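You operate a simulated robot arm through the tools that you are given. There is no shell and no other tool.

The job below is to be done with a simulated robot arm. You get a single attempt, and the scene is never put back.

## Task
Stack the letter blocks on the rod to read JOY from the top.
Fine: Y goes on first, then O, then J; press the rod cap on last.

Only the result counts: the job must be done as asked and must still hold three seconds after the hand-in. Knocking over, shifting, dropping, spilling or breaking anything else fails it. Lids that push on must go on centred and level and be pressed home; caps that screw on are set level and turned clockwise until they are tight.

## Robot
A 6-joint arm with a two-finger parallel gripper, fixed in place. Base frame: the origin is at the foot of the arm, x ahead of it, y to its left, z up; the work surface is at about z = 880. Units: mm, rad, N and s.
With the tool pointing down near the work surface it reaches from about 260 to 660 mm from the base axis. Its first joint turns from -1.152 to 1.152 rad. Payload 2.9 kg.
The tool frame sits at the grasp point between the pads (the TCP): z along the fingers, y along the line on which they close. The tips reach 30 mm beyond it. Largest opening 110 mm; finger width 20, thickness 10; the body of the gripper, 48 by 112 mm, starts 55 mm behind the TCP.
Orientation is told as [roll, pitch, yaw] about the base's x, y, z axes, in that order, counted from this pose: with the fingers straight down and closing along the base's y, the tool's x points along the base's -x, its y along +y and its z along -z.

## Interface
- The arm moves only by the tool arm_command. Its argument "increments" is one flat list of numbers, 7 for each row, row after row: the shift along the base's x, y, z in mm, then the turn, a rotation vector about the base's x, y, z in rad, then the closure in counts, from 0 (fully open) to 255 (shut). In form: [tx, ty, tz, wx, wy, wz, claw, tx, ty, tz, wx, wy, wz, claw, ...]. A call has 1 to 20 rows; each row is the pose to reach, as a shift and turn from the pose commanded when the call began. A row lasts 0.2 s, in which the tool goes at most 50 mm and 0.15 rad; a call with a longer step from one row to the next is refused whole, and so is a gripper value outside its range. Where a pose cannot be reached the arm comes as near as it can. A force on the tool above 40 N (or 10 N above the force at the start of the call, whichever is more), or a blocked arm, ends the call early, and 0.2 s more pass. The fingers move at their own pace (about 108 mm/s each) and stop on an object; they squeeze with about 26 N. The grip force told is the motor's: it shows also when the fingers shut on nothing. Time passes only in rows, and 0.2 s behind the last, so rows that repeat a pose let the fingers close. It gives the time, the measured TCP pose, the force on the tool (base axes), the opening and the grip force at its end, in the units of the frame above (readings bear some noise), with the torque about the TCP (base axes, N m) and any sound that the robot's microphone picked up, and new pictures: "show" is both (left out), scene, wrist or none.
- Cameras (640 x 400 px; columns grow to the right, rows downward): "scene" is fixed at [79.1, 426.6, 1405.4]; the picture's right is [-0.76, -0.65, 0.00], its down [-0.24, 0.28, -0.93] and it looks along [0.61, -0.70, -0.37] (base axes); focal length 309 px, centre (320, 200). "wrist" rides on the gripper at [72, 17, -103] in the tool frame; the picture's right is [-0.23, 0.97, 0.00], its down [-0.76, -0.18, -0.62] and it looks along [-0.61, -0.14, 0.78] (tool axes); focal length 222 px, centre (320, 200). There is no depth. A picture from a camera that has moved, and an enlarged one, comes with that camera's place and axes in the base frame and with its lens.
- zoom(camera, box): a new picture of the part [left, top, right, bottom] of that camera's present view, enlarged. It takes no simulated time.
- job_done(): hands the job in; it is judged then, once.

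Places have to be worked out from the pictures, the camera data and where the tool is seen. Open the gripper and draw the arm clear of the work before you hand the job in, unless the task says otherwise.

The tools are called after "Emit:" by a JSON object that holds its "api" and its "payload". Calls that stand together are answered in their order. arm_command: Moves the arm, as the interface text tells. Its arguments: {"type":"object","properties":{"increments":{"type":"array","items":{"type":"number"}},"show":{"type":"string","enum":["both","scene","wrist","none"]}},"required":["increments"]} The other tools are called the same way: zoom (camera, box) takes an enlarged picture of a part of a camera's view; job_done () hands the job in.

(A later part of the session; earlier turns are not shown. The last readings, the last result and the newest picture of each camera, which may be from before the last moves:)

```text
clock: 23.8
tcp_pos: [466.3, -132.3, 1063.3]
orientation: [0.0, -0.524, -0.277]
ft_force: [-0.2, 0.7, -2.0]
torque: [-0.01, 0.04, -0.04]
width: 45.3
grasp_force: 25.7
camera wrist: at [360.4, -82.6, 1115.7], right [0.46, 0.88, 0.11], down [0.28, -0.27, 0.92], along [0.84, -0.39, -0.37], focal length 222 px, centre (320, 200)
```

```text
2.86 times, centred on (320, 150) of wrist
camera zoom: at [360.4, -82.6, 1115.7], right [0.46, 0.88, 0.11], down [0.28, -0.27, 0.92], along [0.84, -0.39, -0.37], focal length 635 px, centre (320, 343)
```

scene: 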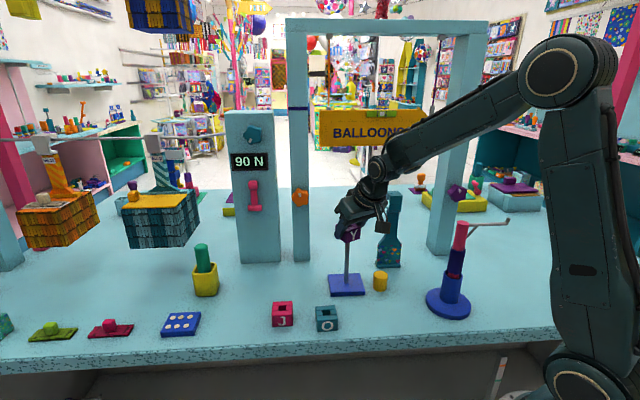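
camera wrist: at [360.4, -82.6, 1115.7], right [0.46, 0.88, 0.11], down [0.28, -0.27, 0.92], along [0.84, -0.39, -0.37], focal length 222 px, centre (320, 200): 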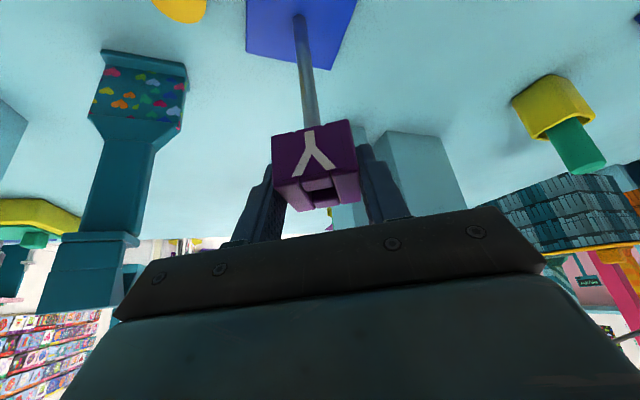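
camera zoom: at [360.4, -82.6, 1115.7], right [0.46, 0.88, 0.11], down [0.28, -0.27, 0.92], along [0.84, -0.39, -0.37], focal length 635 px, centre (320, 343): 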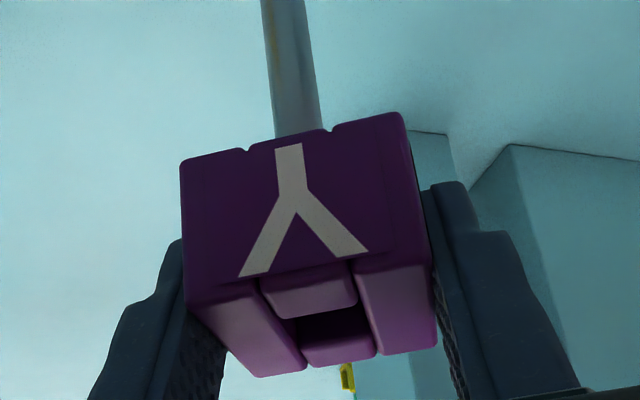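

Y is threaded: the block has dropped about 13 mm past the tip with only 2 N and no shift in the fingers. I'll continue down.

Emit:
{"api": "arm_command", "payload": {"increments": [0, 0, -6, 0, 0, 0, 255, 0, 0, -12, 0, 0, 0, 255, 0, 0, -18, 0, 0, 0, 255, 0, 0, -24, 0, 0, 0, 255, 0, 0, -30, 0, 0, 0, 255, 0, 0, -36, 0, 0, 0, 255, 0, 0, -42, 0, 0, 0, 255, 0, 0, -48, 0, 0, 0, 255]}}

Emit:
{"api": "zoom", "payload": {"camera": "wrist", "box": [265, 80, 375, 220]}}

Emit:
{"api": "zoom", "payload": {"camera": "scene", "box": [310, 190, 390, 300]}}

```text
clock: 25.6
tcp_pos: [466.1, -132.1, 1014.1]
orientation: [-0.001, -0.525, -0.279]
ft_force: [1.2, 0.3, -0.5]
torque: [-0.02, 0.01, -0.02]
width: 45.2
grasp_force: 26.0
camera wrist: at [360.4, -82.9, 1067.8], right [0.46, 0.88, 0.11], down [0.29, -0.27, 0.92], along [0.84, -0.39, -0.37], focal length 222 px, centre (320, 200)
```

scene: 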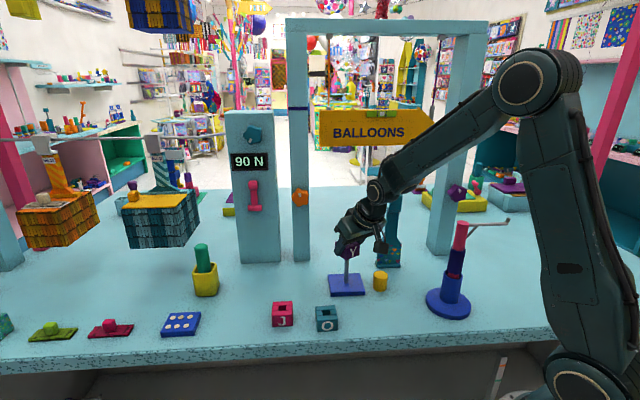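
wrist: 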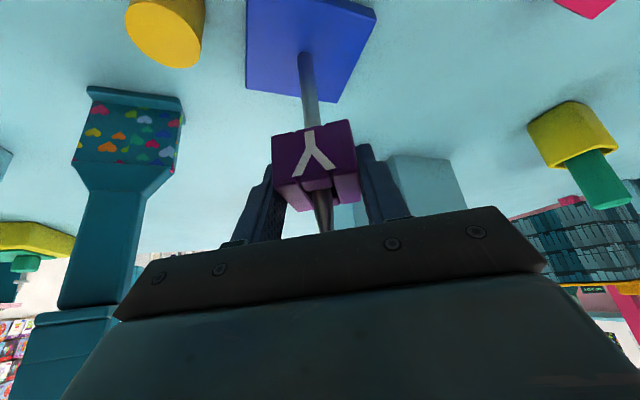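

```text
2.86 times, centred on (320, 150) of wrist
camera zoom: at [360.4, -82.9, 1067.8], right [0.46, 0.88, 0.11], down [0.29, -0.27, 0.92], along [0.84, -0.39, -0.37], focal length 635 px, centre (320, 343)
```

zoom: 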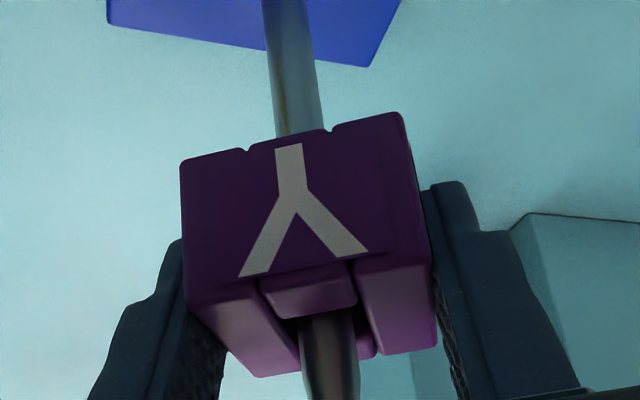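

```text
3.64 times, centred on (350, 245) of scene
camera zoom: at [79.1, 426.6, 1405.4], right [-0.76, -0.65, 0.0], down [-0.24, 0.28, -0.93], along [0.61, -0.7, -0.37], focal length 1122 px, centre (211, 36)
```

zoom: 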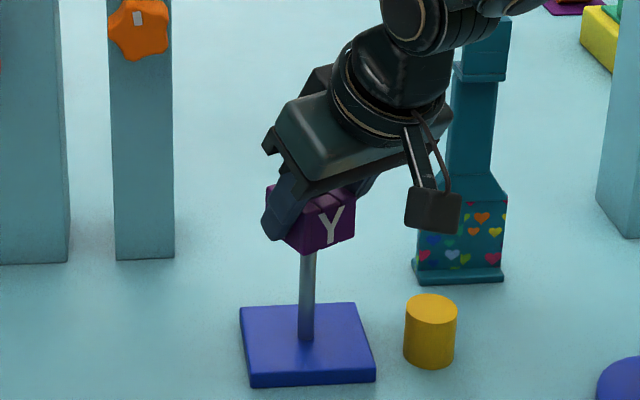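

The rod is emerging through Y's hole, nearly centred. I'm continuing down toward the base plate.

Emit:
{"api": "arm_command", "payload": {"increments": [0, 0, -8, 0, 0, 0, 255, 0, 0, -16, 0, 0, 0, 255, 0, 0, -24, 0, 0, 0, 255, 0, 0, -32, 0, 0, 0, 255, 0, 0, -40, 0, 0, 0, 255, 0, 0, -48, 0, 0, 0, 255, 0, 0, -56, 0, 0, 0, 255, 0, 0, -64, 0, 0, 0, 255, 0, 0, -70, 0, 0, 0, 255]}}

Emit:
{"api": "zoom", "payload": {"camera": "wrist", "box": [265, 80, 375, 220]}}

Emit:
{"api": "zoom", "payload": {"camera": "scene", "box": [310, 210, 390, 310]}}

```text
clock: 27.0
tcp_pos: [467.5, -131.2, 973.1]
orientation: [-0.001, -0.538, -0.277]
ft_force: [-17.6, 4.4, 11.6]
torque: [-0.33, -1.3, -0.03]
width: 45.4
grasp_force: 25.9
stopped in row 7: the force on the tool passed its limit at 54 N (the readings are from after the stop); the commanded pose is now the measured one
camera wrist: at [360.6, -82.5, 1024.8], right [0.45, 0.88, 0.12], down [0.27, -0.26, 0.93], along [0.85, -0.39, -0.36], focal length 222 px, centre (320, 200)
```

scene: 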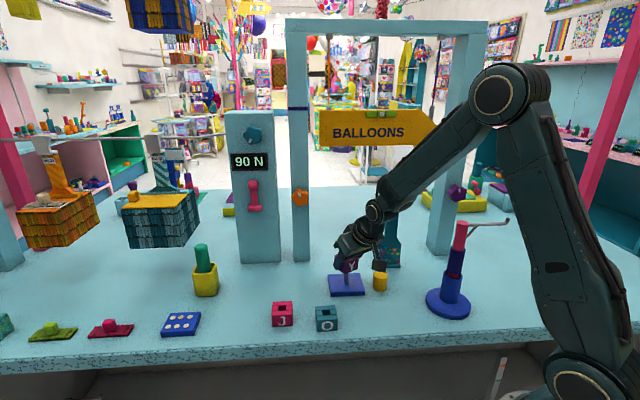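
wrist: 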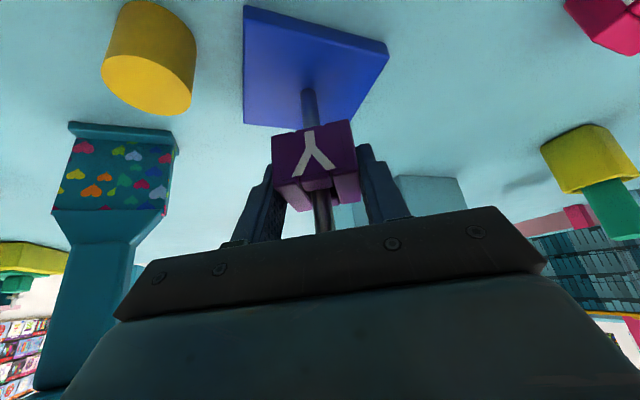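

```text
2.86 times, centred on (320, 150) of wrist
camera zoom: at [360.6, -82.5, 1024.8], right [0.45, 0.88, 0.12], down [0.27, -0.26, 0.93], along [0.85, -0.39, -0.36], focal length 635 px, centre (320, 343)
```

zoom: 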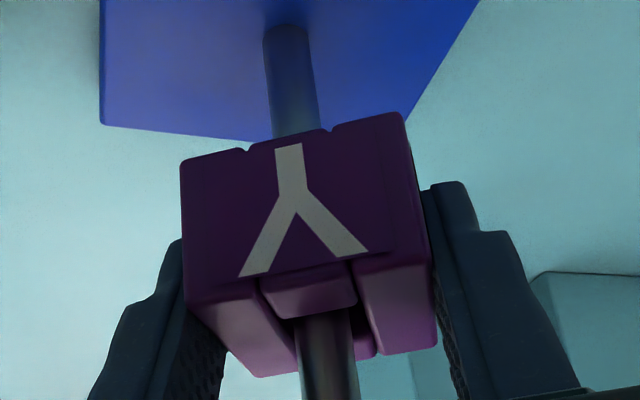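

```text
4.00 times, centred on (350, 260) of scene
camera zoom: at [78.4, 426.8, 1405.4], right [-0.76, -0.65, 0.0], down [-0.24, 0.28, -0.93], along [0.61, -0.7, -0.37], focal length 1234 px, centre (200, -40)
```

zoom: 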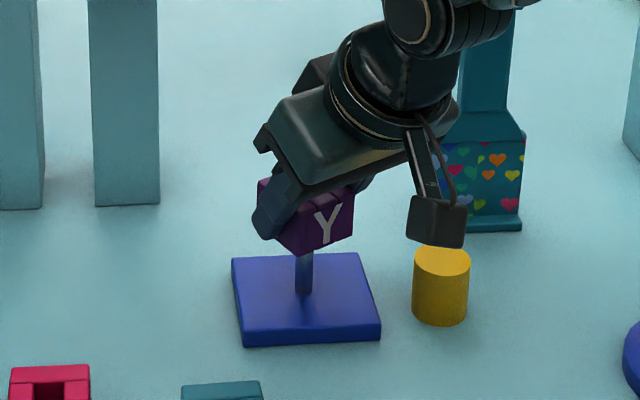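

The rod tip has touched the gripper body (54 N), so 30° of tilt isn't enough to carry Y all the way; the stand hasn't moved. I'll back up slightly, restore the tilt and confirm there's no load.

Emit:
{"api": "arm_command", "payload": {"increments": [-0.5, -0.5, 3, 0.0035, 0.0125, 0, 255, -1, -1, 6, 0.0035, 0.0125, 0, 255, -1, -1, 6, 0.0035, 0.0125, 0, 255]}}

Emit:
{"api": "zoom", "payload": {"camera": "scene", "box": [310, 210, 390, 310]}}

Emit:
{"api": "zoom", "payload": {"camera": "wrist", "box": [265, 80, 375, 220]}}

```text
clock: 27.8
tcp_pos: [467.6, -132.5, 976.3]
orientation: [-0.001, -0.527, -0.276]
ft_force: [-0.2, 0.2, -0.3]
torque: [-0.01, 0.01, 0.01]
width: 45.4
grasp_force: 26.0
camera wrist: at [361.3, -84.1, 1031.7], right [0.45, 0.88, 0.11], down [0.28, -0.27, 0.92], along [0.84, -0.39, -0.37], focal length 222 px, centre (320, 200)
```

scene: 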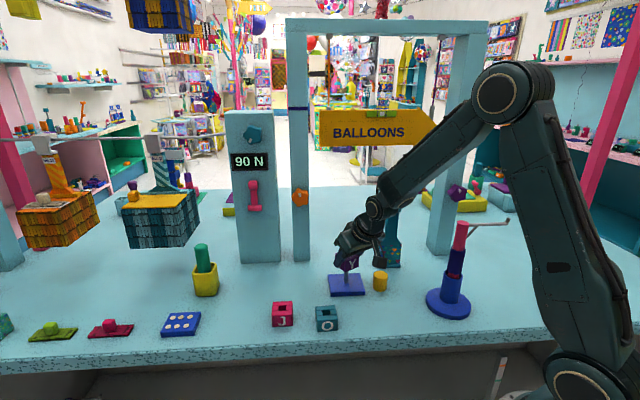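
wrist: 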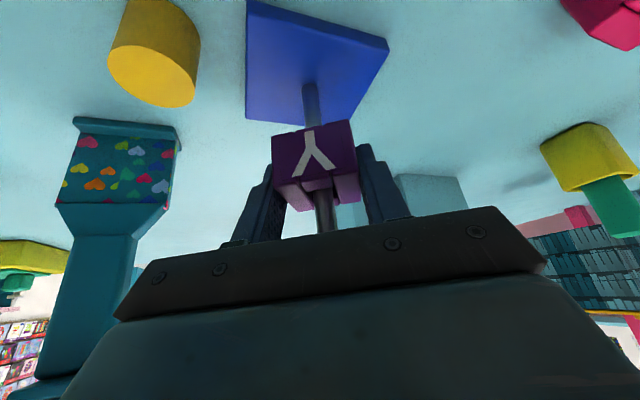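

```text
4.00 times, centred on (350, 260) of scene
camera zoom: at [79.1, 426.6, 1405.4], right [-0.76, -0.65, 0.0], down [-0.24, 0.28, -0.93], along [0.61, -0.7, -0.37], focal length 1234 px, centre (200, -40)
```

zoom: 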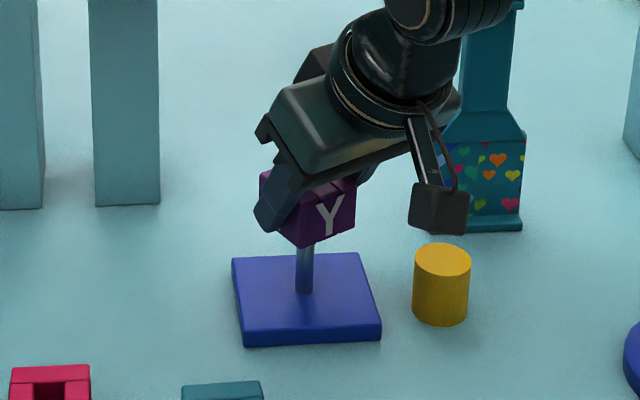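

```text
2.86 times, centred on (320, 150) of wrist
camera zoom: at [361.3, -84.1, 1031.7], right [0.45, 0.88, 0.11], down [0.28, -0.27, 0.92], along [0.84, -0.39, -0.37], focal length 635 px, centre (320, 343)
```

zoom: 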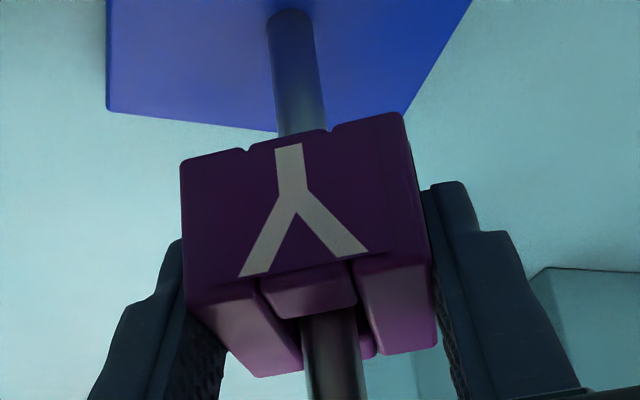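

Unloaded and centred. The contact was only a grazing corner, and the hole has about 5 mm of play, so a further 4.6° of tilt about the block centre should clear the rod. I'll tilt, then descend a little.

Emit:
{"api": "arm_command", "payload": {"increments": [-0.5, 0.15, 0, -0.011, -0.0385, 0, 255, -0.96, 0.27, 0, -0.0219, -0.077, 0, 255, -0.96, 0.27, 0, -0.0219, -0.077, 0, 255, -0.96, 0.27, -3, -0.0219, -0.077, 0, 255, -0.96, 0.27, -6, -0.0219, -0.077, 0, 255, -0.96, 0.27, -9, -0.0219, -0.077, 0, 255, -0.96, 0.27, -12, -0.0219, -0.077, 0, 255]}}

Emit:
{"api": "zoom", "payload": {"camera": "wrist", "box": [265, 80, 375, 220]}}

```text
clock: 29.4
tcp_pos: [465.8, -133.8, 964.5]
orientation: [-0.001, -0.605, -0.276]
ft_force: [0.0, -0.6, -0.6]
torque: [0.0, 0.0, 0.0]
width: 45.4
grasp_force: 26.6
camera wrist: at [356.2, -82.9, 1010.0], right [0.45, 0.89, 0.13], down [0.21, -0.25, 0.95], along [0.87, -0.39, -0.3], focal length 222 px, centre (320, 200)
```

scene: 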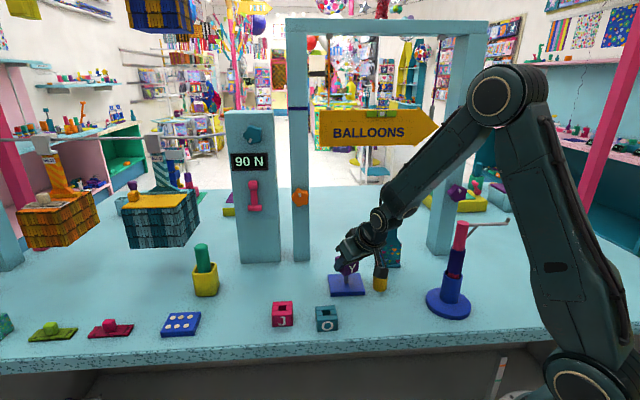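
wrist: 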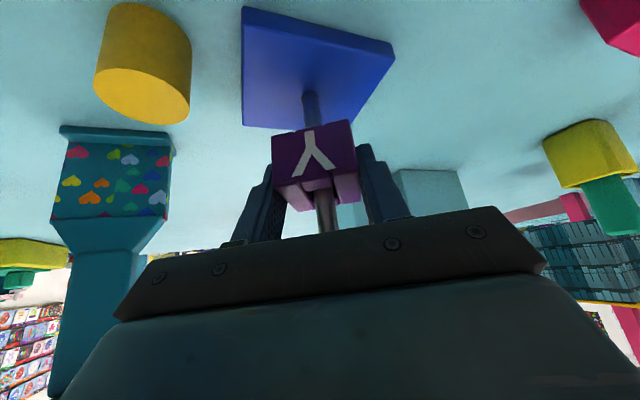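

```text
2.86 times, centred on (320, 150) of wrist
camera zoom: at [356.2, -82.9, 1010.0], right [0.45, 0.89, 0.13], down [0.21, -0.25, 0.95], along [0.87, -0.39, -0.3], focal length 635 px, centre (320, 343)
```

zoom: 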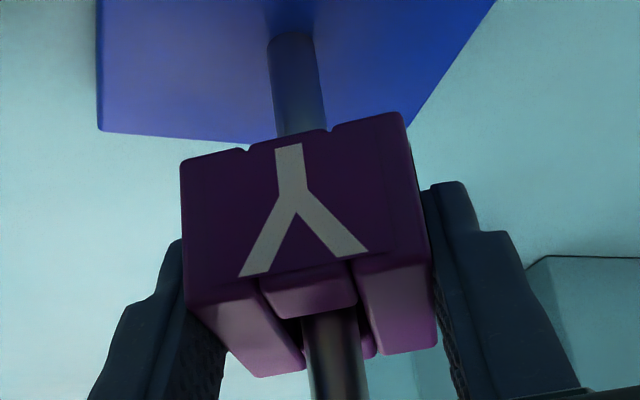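

No contact past the earlier sticking point. I'll continue down to about z = 934.

Emit:
{"api": "arm_command", "payload": {"increments": [0, 0, -5, 0, 0, 0, 255, 0, 0, -10, 0, 0, 0, 255, 0, 0, -15, 0, 0, 0, 255, 0, 0, -20, 0, 0, 0, 255, 0, 0, -25, 0, 0, 0, 255, 0, 0, -29, 0, 0, 0, 255]}}

Emit:
{"api": "zoom", "payload": {"camera": "wrist", "box": [240, 60, 400, 220]}}

Emit:
{"api": "zoom", "payload": {"camera": "scene", "box": [310, 220, 390, 310]}}

```text
clock: 30.3
tcp_pos: [465.1, -131.7, 951.8]
orientation: [0.001, -0.608, -0.277]
ft_force: [-13.6, 2.2, 7.8]
torque: [-0.29, -1.05, -0.06]
width: 45.4
grasp_force: 26.1
stopped in row 4: the force on the tool passed its limit at 46 N (the readings are from after the stop); the commanded pose is now the measured one
camera wrist: at [355.3, -82.4, 996.1], right [0.45, 0.89, 0.13], down [0.21, -0.24, 0.95], along [0.87, -0.39, -0.3], focal length 222 px, centre (320, 200)
```

scene: 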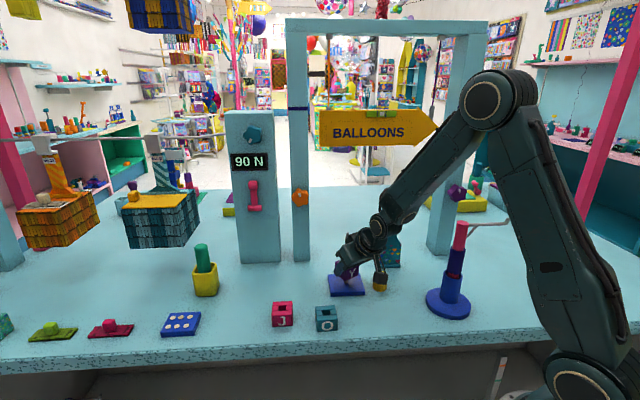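
wrist: 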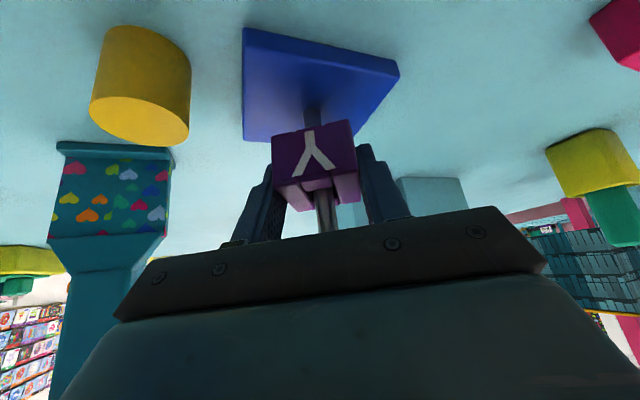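

```text
2.50 times, centred on (320, 140) of wrist
camera zoom: at [355.3, -82.4, 996.1], right [0.45, 0.89, 0.13], down [0.21, -0.24, 0.95], along [0.87, -0.39, -0.3], focal length 555 px, centre (320, 350)
```

zoom: 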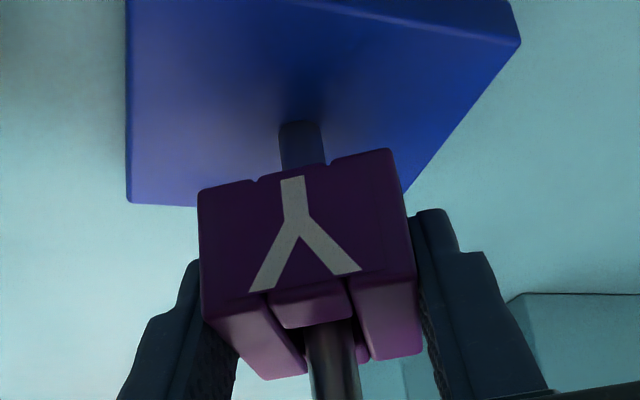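

```text
4.44 times, centred on (350, 265) of scene
camera zoom: at [78.6, 426.7, 1405.4], right [-0.76, -0.65, 0.0], down [-0.24, 0.28, -0.93], along [0.61, -0.7, -0.37], focal length 1371 px, centre (187, -89)
```

zoom: 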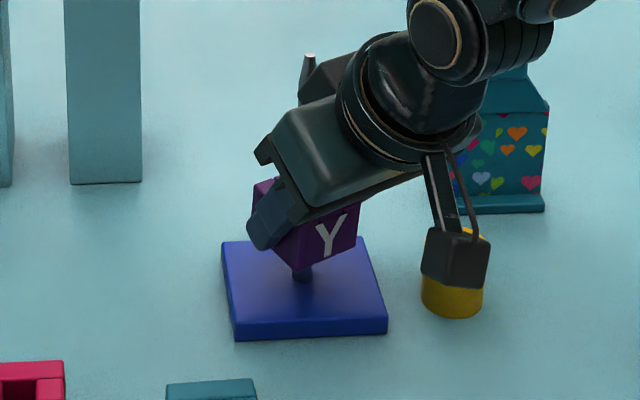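

The rod tip now touches a second bump on the back of the gripper. Y's bottom is only about 25 mm above the plate and captive on the rod, so I'll back off 3 mm to unload and release it to slide down.

Emit:
{"api": "arm_command", "payload": {"increments": [0.3, -0.6, 2, 0, 0, 0, 255, 0.3, -0.6, 3, 0, 0, 0, 255, 0.3, -0.6, 3, 0, 0, 0, 255], "show": "none"}}

Emit:
{"api": "arm_command", "payload": {"increments": [0, 0, 0, 0, 0, 0, 108, 0, 0, 0, 0, 0, 0, 108, 0, 0, 0, 0, 0, 0, 108]}}

Emit:
{"api": "zoom", "payload": {"camera": "wrist", "box": [240, 60, 400, 220]}}

Emit:
{"api": "zoom", "payload": {"camera": "scene", "box": [310, 220, 390, 310]}}

```text
clock: 31.1
tcp_pos: [464.7, -133.2, 954.4]
orientation: [0.0, -0.604, -0.275]
ft_force: [-13.6, 6.4, -6.2]
torque: [-0.46, -0.92, -0.01]
width: 45.2
grasp_force: 26.3
```

```text
clock: 31.9
tcp_pos: [464.7, -133.2, 954.9]
orientation: [0.0, -0.607, -0.276]
ft_force: [-15.9, 6.4, -7.0]
torque: [-0.45, -1.19, 0.01]
width: 63.3
grasp_force: 0.0
camera wrist: at [355.4, -83.1, 998.6], right [0.45, 0.89, 0.13], down [0.21, -0.24, 0.95], along [0.87, -0.39, -0.3], focal length 222 px, centre (320, 200)
```

scene: 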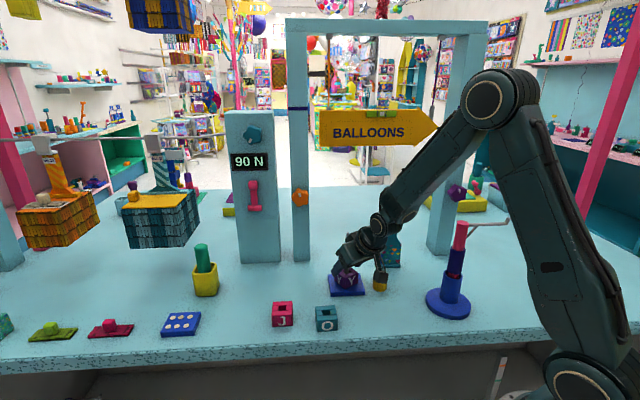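
wrist: 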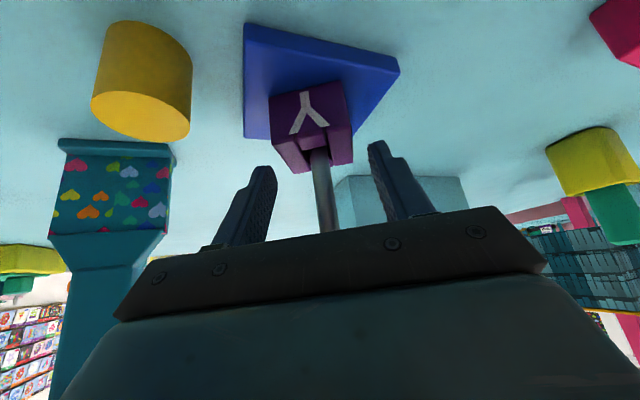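

```text
2.50 times, centred on (320, 140) of wrist
camera zoom: at [355.4, -83.1, 998.6], right [0.45, 0.89, 0.13], down [0.21, -0.24, 0.95], along [0.87, -0.39, -0.3], focal length 555 px, centre (320, 350)
```

zoom: 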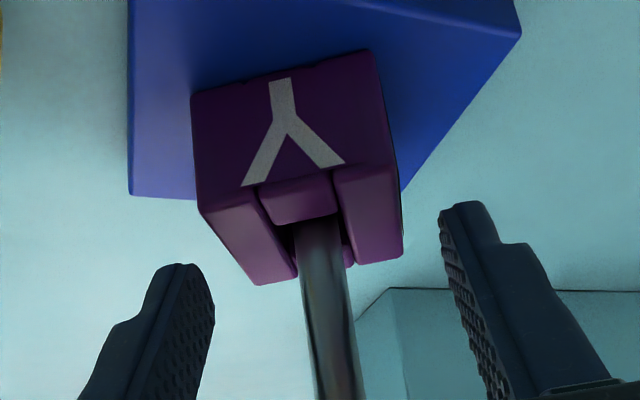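

```text
4.44 times, centred on (350, 265) of scene
camera zoom: at [78.8, 426.8, 1405.4], right [-0.76, -0.65, 0.0], down [-0.24, 0.28, -0.93], along [0.61, -0.7, -0.37], focal length 1371 px, centre (187, -89)
```

zoom: 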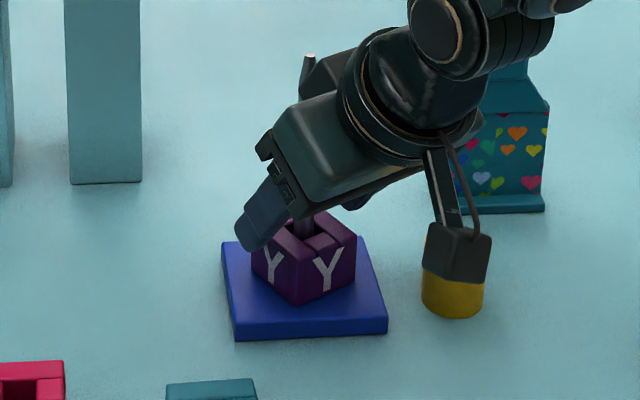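

Y is seated flat on the plate. A residual side load shows the rod still touching the bump, so I'll back away from it and then rise straight up.

Emit:
{"api": "arm_command", "payload": {"increments": [-4, 1, 0, 0, 0, 0, 108, -8, 2.3, 0, 0, 0, 0, 108, -14, 4, 2, 0, 0, 0, 108, -18, 5, 15, 0, 0, 0, 108, -18, 5, 45, 0, 0, 0, 108, -18, 5, 85, 0, 0, 0, 108, -18, 5, 125, 0, 0, 0, 108, -18, 5, 165, 0, 0, 0, 108, -18, 5, 165, 0, 0, 0, 108]}}

Emit:
{"api": "zoom", "payload": {"camera": "scene", "box": [310, 210, 400, 310]}}

Emit:
{"api": "zoom", "payload": {"camera": "wrist", "box": [220, 0, 400, 130]}}

```text
clock: 33.9
tcp_pos: [449.1, -126.7, 1120.1]
orientation: [-0.001, -0.608, -0.276]
ft_force: [-0.1, 0.6, 0.4]
torque: [0.0, 0.0, 0.01]
width: 63.4
grasp_force: 0.0
camera wrist: at [338.8, -77.7, 1164.8], right [0.45, 0.89, 0.13], down [0.21, -0.24, 0.95], along [0.87, -0.39, -0.3], focal length 222 px, centre (320, 200)
```

scene: 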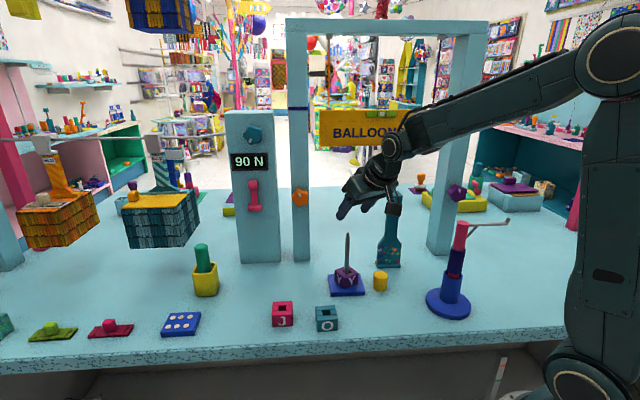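
wrist: 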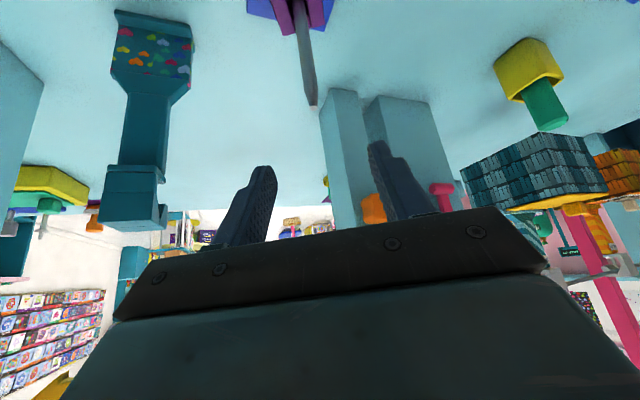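

```text
4.00 times, centred on (355, 260) of scene
camera zoom: at [79.1, 426.6, 1405.4], right [-0.76, -0.65, 0.0], down [-0.24, 0.28, -0.93], along [0.61, -0.7, -0.37], focal length 1234 px, centre (180, -40)
```

zoom: 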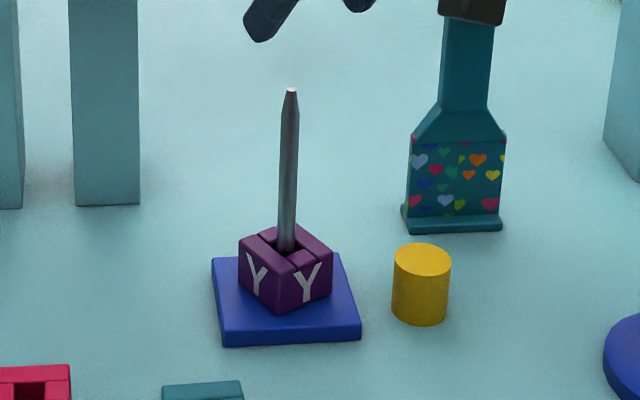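

```text
3.08 times, centred on (310, 65) of wrist
camera zoom: at [338.8, -77.7, 1164.8], right [0.45, 0.89, 0.13], down [0.21, -0.24, 0.95], along [0.87, -0.39, -0.3], focal length 684 px, centre (351, 615)
```

zoom: 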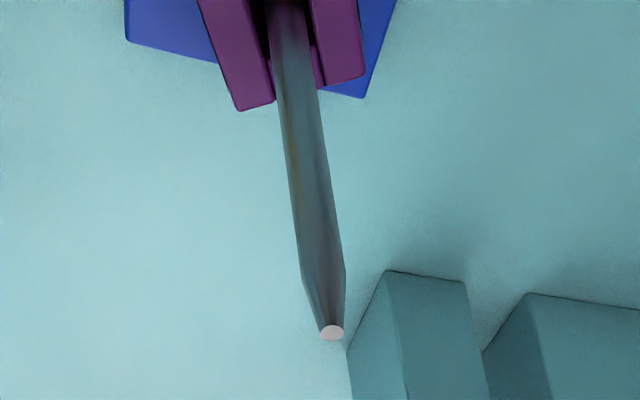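

The rod tip hasn't moved and Y sits well. Next is O at about (425,5), yaw about 47°: I'll keep the ~35° tilt, yaw to grip its long faces and hover over it.

Emit:
{"api": "arm_command", "payload": {"increments": [-3.6, 15.6, 0, 0, 0, 0.137, 108, -7.3, 31.2, 0, 0, 0, 0.274, 108, -10.9, 46.9, 0, 0, 0, 0.411, 108, -14.6, 62.5, 0, 0, 0, 0.549, 108, -18.2, 78.1, -20, 0, 0, 0.686, 100, -21.9, 93.7, -50, 0, 0, 0.823, 95, -25.5, 109.4, -80, 0, 0, 0.96, 90, -29.2, 125, -110, 0, 0, 1.098, 90, -29.2, 125, -110, 0, 0, 1.098, 90]}}

Emit:
{"api": "zoom", "payload": {"camera": "wrist", "box": [220, 40, 430, 230]}}

```text
clock: 35.9
tcp_pos: [419.2, -2.9, 1009.3]
orientation: [0.0, -0.608, 0.825]
ft_force: [-0.3, -0.5, 0.0]
torque: [-0.02, 0.02, -0.03]
width: 71.1
grasp_force: 0.0
camera wrist: at [326.1, -77.7, 1053.3], right [-0.59, 0.8, 0.13], down [0.31, 0.08, 0.95], along [0.75, 0.6, -0.29], focal length 222 px, centre (320, 200)
```

scene: 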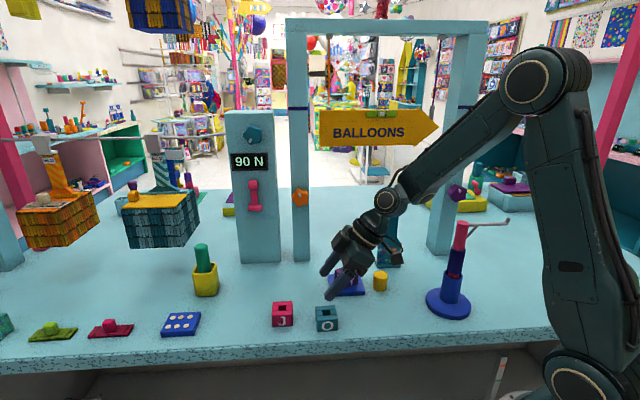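
wrist: 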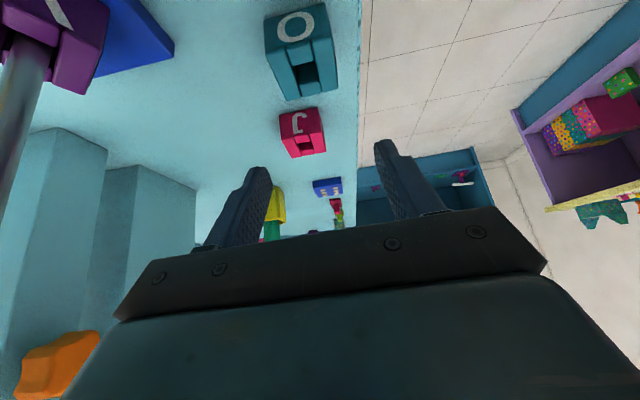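

```text
2.11 times, centred on (325, 135) of wrist
camera zoom: at [326.1, -77.7, 1053.3], right [-0.59, 0.8, 0.13], down [0.31, 0.08, 0.95], along [0.75, 0.6, -0.29], focal length 468 px, centre (310, 337)
```

zoom: 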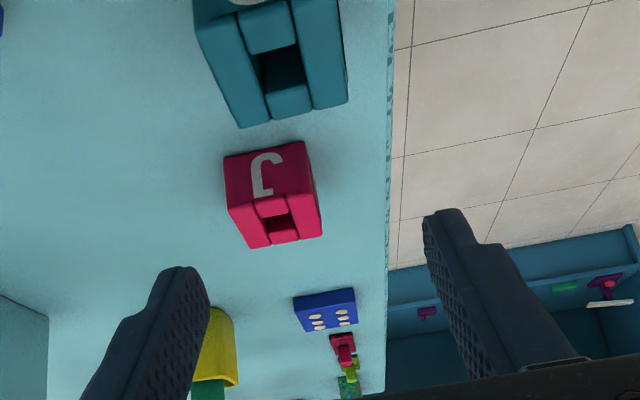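

O is measured at (425-426, 4-5), as expected. I'm descending around it.

Emit:
{"api": "arm_command", "payload": {"increments": [0, -0.5, -30, 0, 0, 0, 90, 0, -0.5, -55, 0, 0, 0, 90, 0, -0.5, -75, 0, 0, 0, 90, 0, -0.5, -88, 0, 0, 0, 90, 0, -0.5, -95, 0, 0, 0, 90, 0, -0.5, -95, 0, 0, 0, 90]}}

Emit:
{"api": "zoom", "payload": {"camera": "wrist", "box": [220, 100, 430, 230]}}

Emit:
{"api": "zoom", "payload": {"camera": "scene", "box": [290, 230, 410, 340]}}

```text
clock: 37.3
tcp_pos: [418.0, -4.0, 914.6]
orientation: [0.001, -0.606, 0.821]
ft_force: [0.4, 0.5, 0.0]
torque: [0.0, -0.01, -0.03]
width: 71.3
grasp_force: 0.2
camera wrist: at [325.3, -78.5, 958.4], right [-0.59, 0.8, 0.13], down [0.31, 0.08, 0.95], along [0.75, 0.6, -0.3], focal length 222 px, centre (320, 200)
```

scene: 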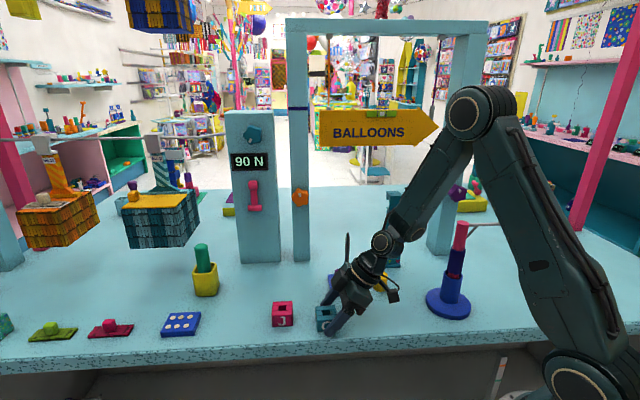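
wrist: 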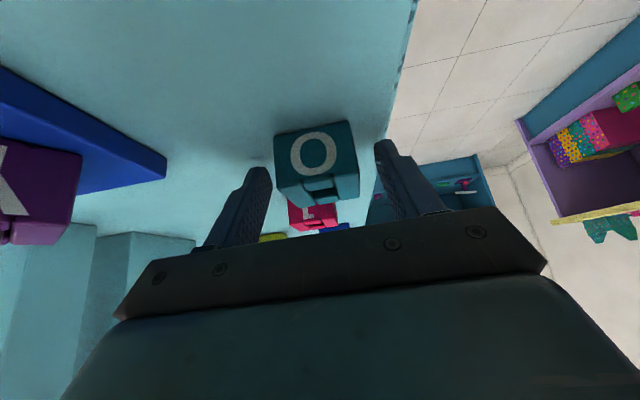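

```text
3.05 times, centred on (325, 165) of wrist
camera zoom: at [325.3, -78.5, 958.4], right [-0.59, 0.8, 0.13], down [0.31, 0.08, 0.95], along [0.75, 0.6, -0.3], focal length 677 px, centre (305, 307)
```

zoom: 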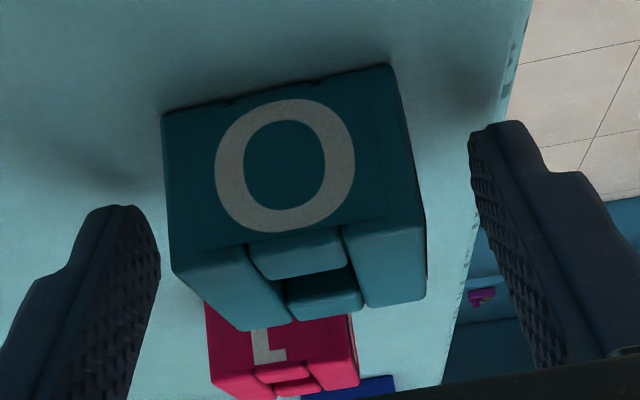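

```text
3.64 times, centred on (350, 285) of scene
camera zoom: at [79.1, 426.6, 1405.4], right [-0.76, -0.65, 0.0], down [-0.24, 0.28, -0.93], along [0.61, -0.7, -0.37], focal length 1122 px, centre (211, -109)
```

zoom: 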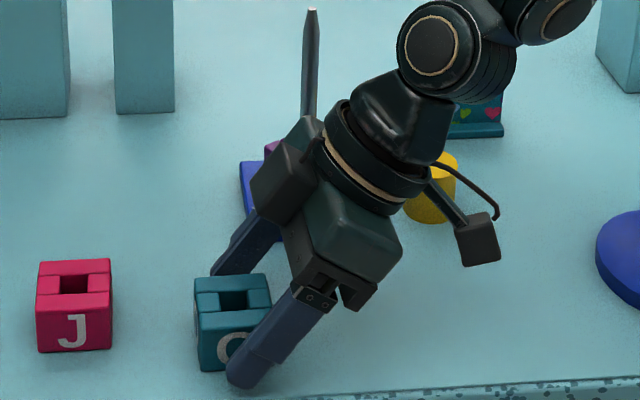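

O sits between the fingers just as Y did. Closing, then a slow test lift.

Emit:
{"api": "arm_command", "payload": {"increments": [0, 0, 0, 0, 0, 0, 255, 0, 0, 0, 0, 0, 0, 255, 0, 0, 0, 0, 0, 0, 255, 0, 0, 0, 0, 0, 0, 255], "show": "none"}}

Emit:
{"api": "arm_command", "payload": {"increments": [0, 0, 1, 0, 0, 0, 255, 0, 0, 3, 0, 0, 0, 255, 0, 0, 5, 0, 0, 0, 255, 0, 0, 7, 0, 0, 0, 255, 0, 0, 10, 0, 0, 0, 255, 0, 0, 14, 0, 0, 0, 255]}}

Emit:
{"api": "zoom", "payload": {"camera": "wrist", "box": [220, 100, 430, 230]}}

```text
clock: 38.3
tcp_pos: [419.5, -4.1, 915.4]
orientation: [0.001, -0.612, 0.822]
ft_force: [-0.2, 0.4, 0.1]
torque: [-0.01, 0.0, -0.02]
width: 45.2
grasp_force: 25.9
```

```text
clock: 39.7
tcp_pos: [418.9, -4.0, 929.5]
orientation: [0.001, -0.608, 0.823]
ft_force: [0.2, -0.2, 1.0]
torque: [0.03, -0.02, -0.02]
width: 45.5
grasp_force: 26.7
camera wrist: at [325.6, -77.7, 973.3], right [-0.59, 0.8, 0.13], down [0.31, 0.08, 0.95], along [0.75, 0.6, -0.29], focal length 222 px, centre (320, 200)
```

scene: 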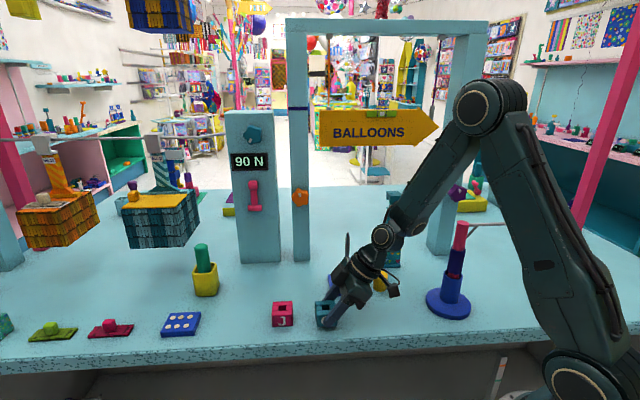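
wrist: 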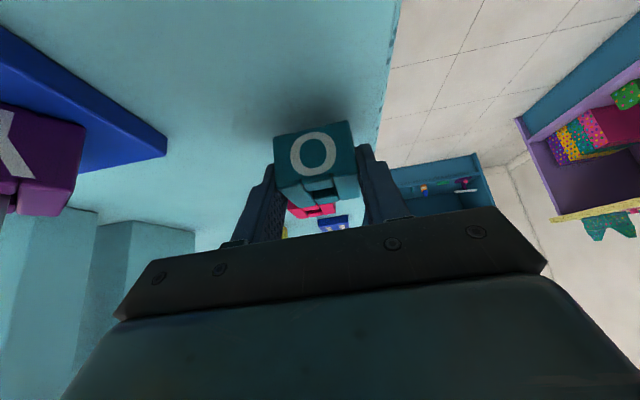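

```text
3.05 times, centred on (325, 165) of wrist
camera zoom: at [325.6, -77.7, 973.3], right [-0.59, 0.8, 0.13], down [0.31, 0.08, 0.95], along [0.75, 0.6, -0.29], focal length 677 px, centre (305, 307)
```

zoom: 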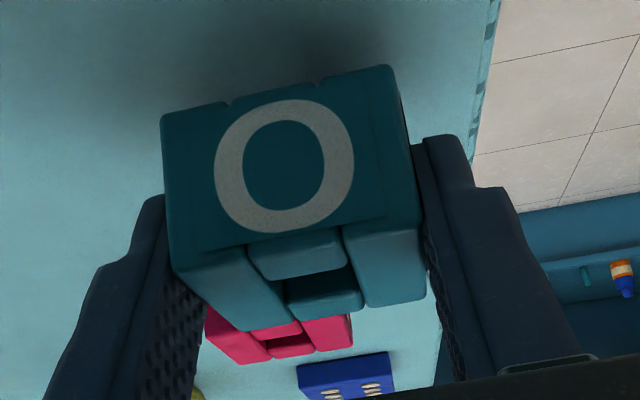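

O is held firmly. I'll zoom in tighter to measure how it sits in the fingers.

Emit:
{"api": "zoom", "payload": {"camera": "wrist", "box": [265, 110, 365, 215]}}

Emit:
{"api": "zoom", "payload": {"camera": "scene", "box": [300, 280, 360, 335]}}

```text
3.81 times, centred on (315, 162) of wrist
camera zoom: at [325.6, -77.7, 973.3], right [-0.59, 0.8, 0.13], down [0.31, 0.08, 0.95], along [0.75, 0.6, -0.29], focal length 846 px, centre (339, 343)
```

zoom: 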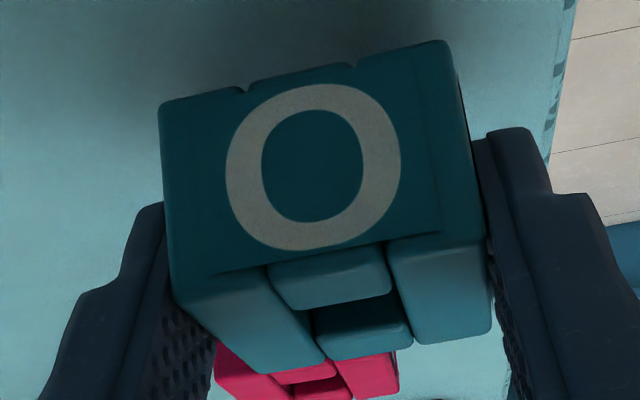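

```text
7.27 times, centred on (330, 308) of scene
camera zoom: at [79.1, 426.6, 1405.4], right [-0.76, -0.65, 0.0], down [-0.24, 0.28, -0.93], along [0.61, -0.7, -0.37], focal length 2244 px, centre (247, -582)
```

zoom: 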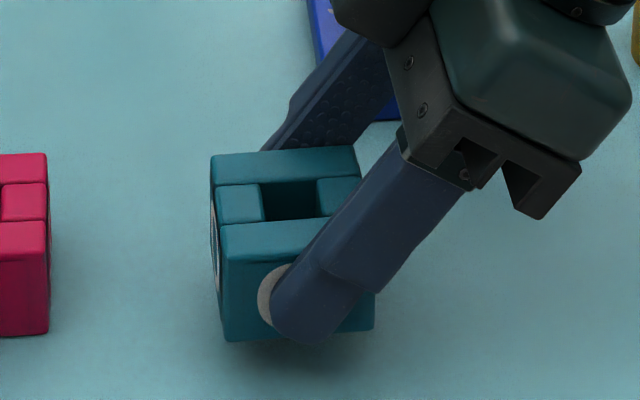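

Estimate: O's centre is about 12 mm ahead of the TCP. I'll lift gently, then yaw back and carry it to hover over the rod.

Emit:
{"api": "arm_command", "payload": {"increments": [0, 0, 4, 0, 0, 0, 255, 0, 0, 14, 0, 0, 0, 255, 0, 0, 30, 0, 0, 0, 255, 0, 0, 50, 0, 0, 0, 255, 0, 0, 72, 0, 0, 0, 255, 0, 0, 95, 0, 0, 0, 255, 0, 0, 118, 0, 0, 0, 255, 0, 0, 140, 0, 0, 0, 255, 0, 0, 160, 0, 0, 0, 255, 0, 0, 177, 0, 0, 0, 255, 0, 0, 185, 0, 0, 0, 255], "show": "none"}}

Emit:
{"api": "arm_command", "payload": {"increments": [2, -6, 0, 0, 0, -0.122, 255, 6, -18, 0, 0, 0, -0.244, 255, 12, -35, 0, 0, 0, -0.366, 255, 18, -53, 0, 0, 0, -0.488, 255, 24, -71, 0, 0, 0, -0.61, 255, 30, -89, 0, 0, 0, -0.732, 255, 36, -105, 0, 0, 0, -0.854, 255, 41, -120, 0, 0, 0, -0.976, 255, 43.1, -127.2, 0, 0, 0, -1.098, 255, 43.1, -127.2, 0, 0, 0, -1.098, 255]}}

Emit:
{"api": "zoom", "payload": {"camera": "scene", "box": [325, 190, 375, 250]}}

Emit:
{"api": "zoom", "payload": {"camera": "wrist", "box": [265, 80, 375, 220]}}

```text
clock: 42.1
tcp_pos: [419.4, -4.5, 1114.4]
orientation: [0.002, -0.607, 0.822]
ft_force: [0.2, -0.4, -0.5]
torque: [0.0, 0.02, 0.02]
width: 45.4
grasp_force: 26.0
```

```text
clock: 44.3
tcp_pos: [462.7, -130.5, 1114.7]
orientation: [0.0, -0.609, -0.277]
ft_force: [-0.2, -0.1, -0.6]
torque: [-0.01, 0.02, -0.01]
width: 45.3
grasp_force: 25.4
camera wrist: at [353.0, -80.7, 1157.9], right [0.45, 0.89, 0.13], down [0.21, -0.25, 0.95], along [0.87, -0.4, -0.29], focal length 222 px, centre (320, 200)
```

scene: 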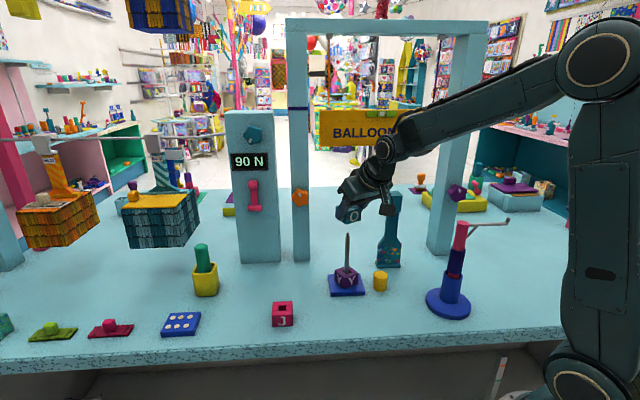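
wrist: 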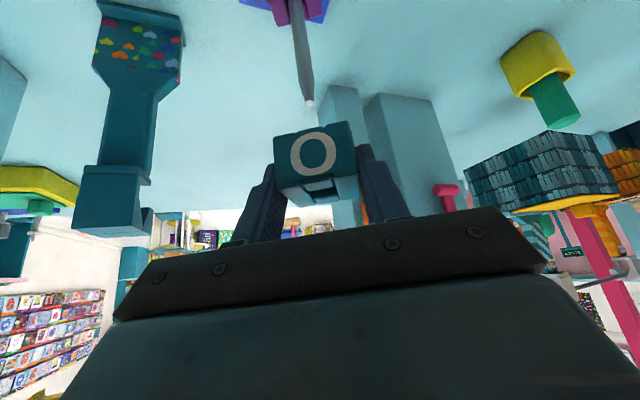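

```text
6.67 times, centred on (350, 220) of scene
camera zoom: at [79.1, 426.6, 1405.4], right [-0.76, -0.65, 0.0], down [-0.24, 0.28, -0.93], along [0.61, -0.7, -0.37], focal length 2057 px, centre (120, 67)
```

zoom: 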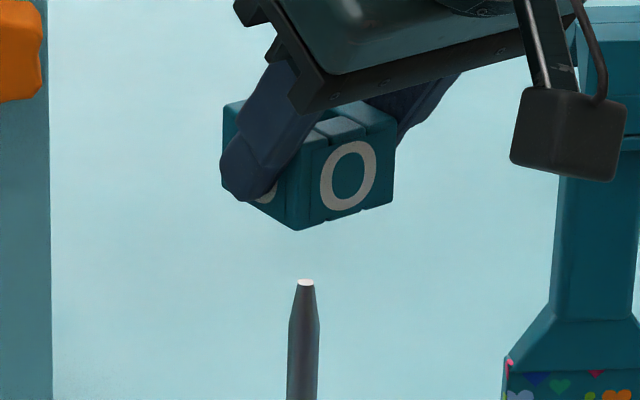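

```text
2.86 times, centred on (320, 150) of wrist
camera zoom: at [353.0, -80.7, 1157.9], right [0.45, 0.89, 0.13], down [0.21, -0.25, 0.95], along [0.87, -0.4, -0.29], focal length 635 px, centre (320, 343)
```

zoom: 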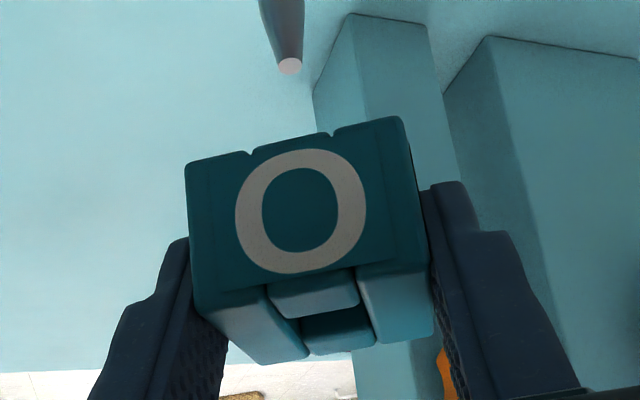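

Both cameras put O within about 2 mm of the rod axis, slightly too far forward. I'll trim back 1.4 mm and lower onto the tip.

Emit:
{"api": "arm_command", "payload": {"increments": [-1.3, 0.1, -8, 0, 0, 0, 255, -1.3, 0.1, -16, 0, 0, 0, 255, -1.3, 0.1, -24, 0, 0, 0, 255, -1.3, 0.1, -30, 0, 0, 0, 255, -1.3, 0.1, -30, 0, 0, 0, 255]}}

Emit:
{"api": "zoom", "payload": {"camera": "scene", "box": [325, 190, 375, 250]}}

Emit:
{"api": "zoom", "payload": {"camera": "wrist", "box": [265, 80, 375, 220]}}

```text
clock: 45.5
tcp_pos: [460.7, -130.8, 1082.8]
orientation: [0.0, -0.607, -0.276]
ft_force: [-0.4, -1.0, -0.3]
torque: [0.0, 0.02, 0.0]
width: 45.4
grasp_force: 26.0
camera wrist: at [351.1, -80.4, 1127.6], right [0.45, 0.89, 0.13], down [0.21, -0.24, 0.95], along [0.87, -0.39, -0.29], focal length 222 px, centre (320, 200)
```

scene: 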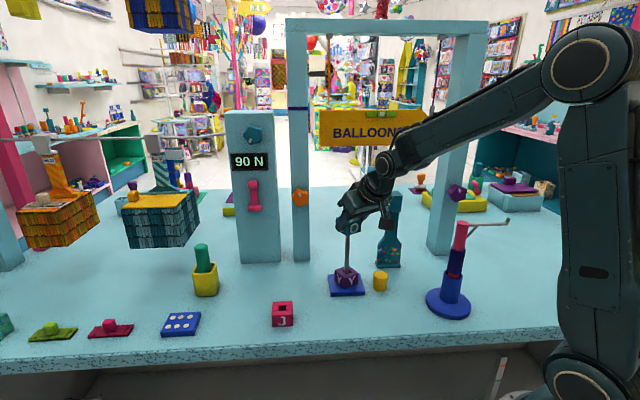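
wrist: 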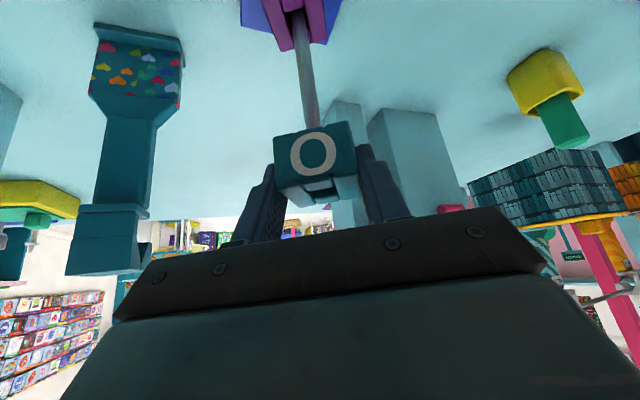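

```text
6.67 times, centred on (350, 220) of scene
camera zoom: at [79.1, 426.6, 1405.4], right [-0.76, -0.65, 0.0], down [-0.24, 0.28, -0.93], along [0.61, -0.7, -0.37], focal length 2057 px, centre (120, 67)
```

zoom: 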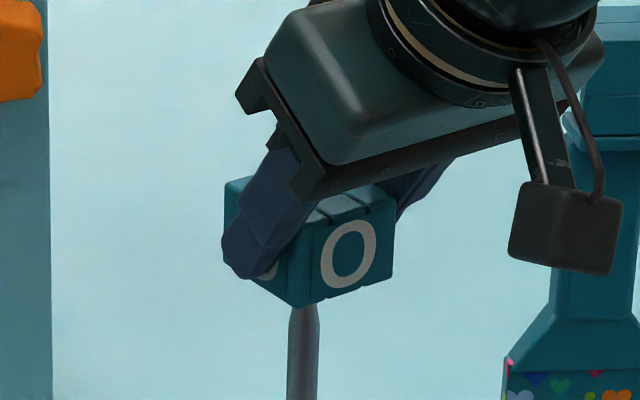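

```text
2.86 times, centred on (320, 150) of wrist
camera zoom: at [351.1, -80.4, 1127.6], right [0.45, 0.89, 0.13], down [0.21, -0.24, 0.95], along [0.87, -0.39, -0.29], focal length 635 px, centre (320, 343)
```

zoom: 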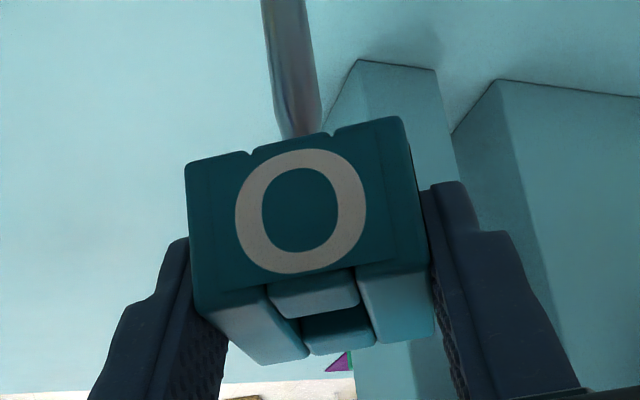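

The alignment matches Y's successful approach. I'm lowering onto the tip in small steps.

Emit:
{"api": "arm_command", "payload": {"increments": [0.3, -0.3, -3, 0, 0, 0, 255, 0.3, -0.3, -6, 0, 0, 0, 255, 0.3, -0.3, -9, 0, 0, 0, 255, 0.3, -0.3, -12, 0, 0, 0, 255, 0.3, -0.3, -15, 0, 0, 0, 255, 0.3, -0.3, -18, 0, 0, 0, 255, 0.3, -0.3, -21, 0, 0, 0, 255, 0.3, -0.3, -24, 0, 0, 0, 255]}}

Emit:
{"api": "zoom", "payload": {"camera": "wrist", "box": [265, 80, 375, 220]}}

```text
clock: 47.3
tcp_pos: [461.1, -130.9, 1059.1]
orientation: [0.0, -0.608, -0.277]
ft_force: [0.7, -0.2, 0.3]
torque: [0.03, 0.0, -0.03]
width: 45.5
grasp_force: 25.8
camera wrist: at [351.6, -81.0, 1104.0], right [0.45, 0.89, 0.13], down [0.21, -0.24, 0.95], along [0.87, -0.39, -0.29], focal length 222 px, centre (320, 200)
```

scene: 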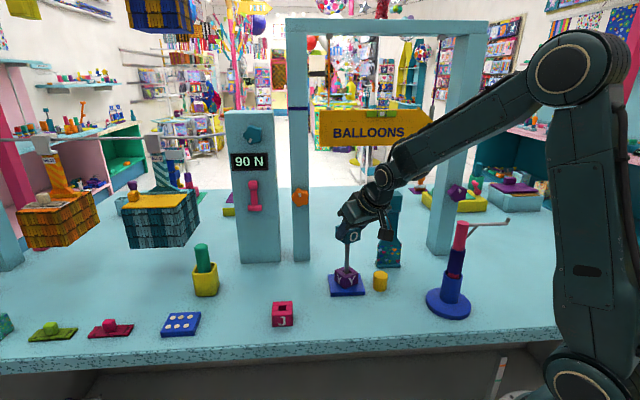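
wrist: 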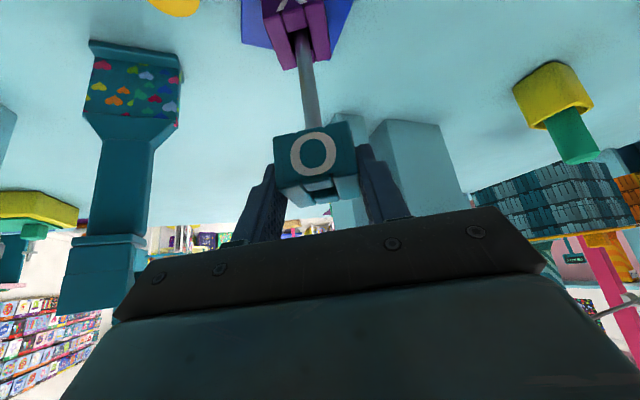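

```text
2.86 times, centred on (320, 150) of wrist
camera zoom: at [351.6, -81.0, 1104.0], right [0.45, 0.89, 0.13], down [0.21, -0.24, 0.95], along [0.87, -0.39, -0.29], focal length 635 px, centre (320, 343)
```

zoom: 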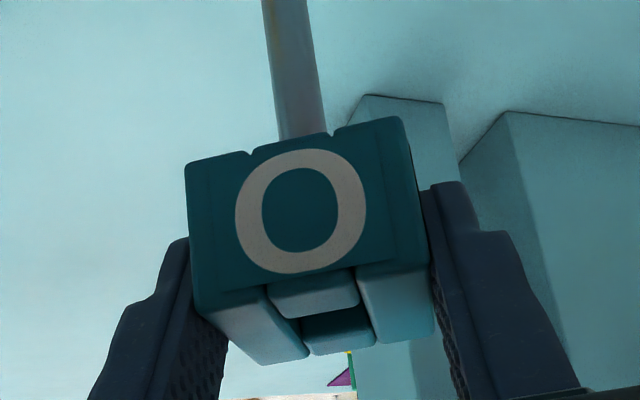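

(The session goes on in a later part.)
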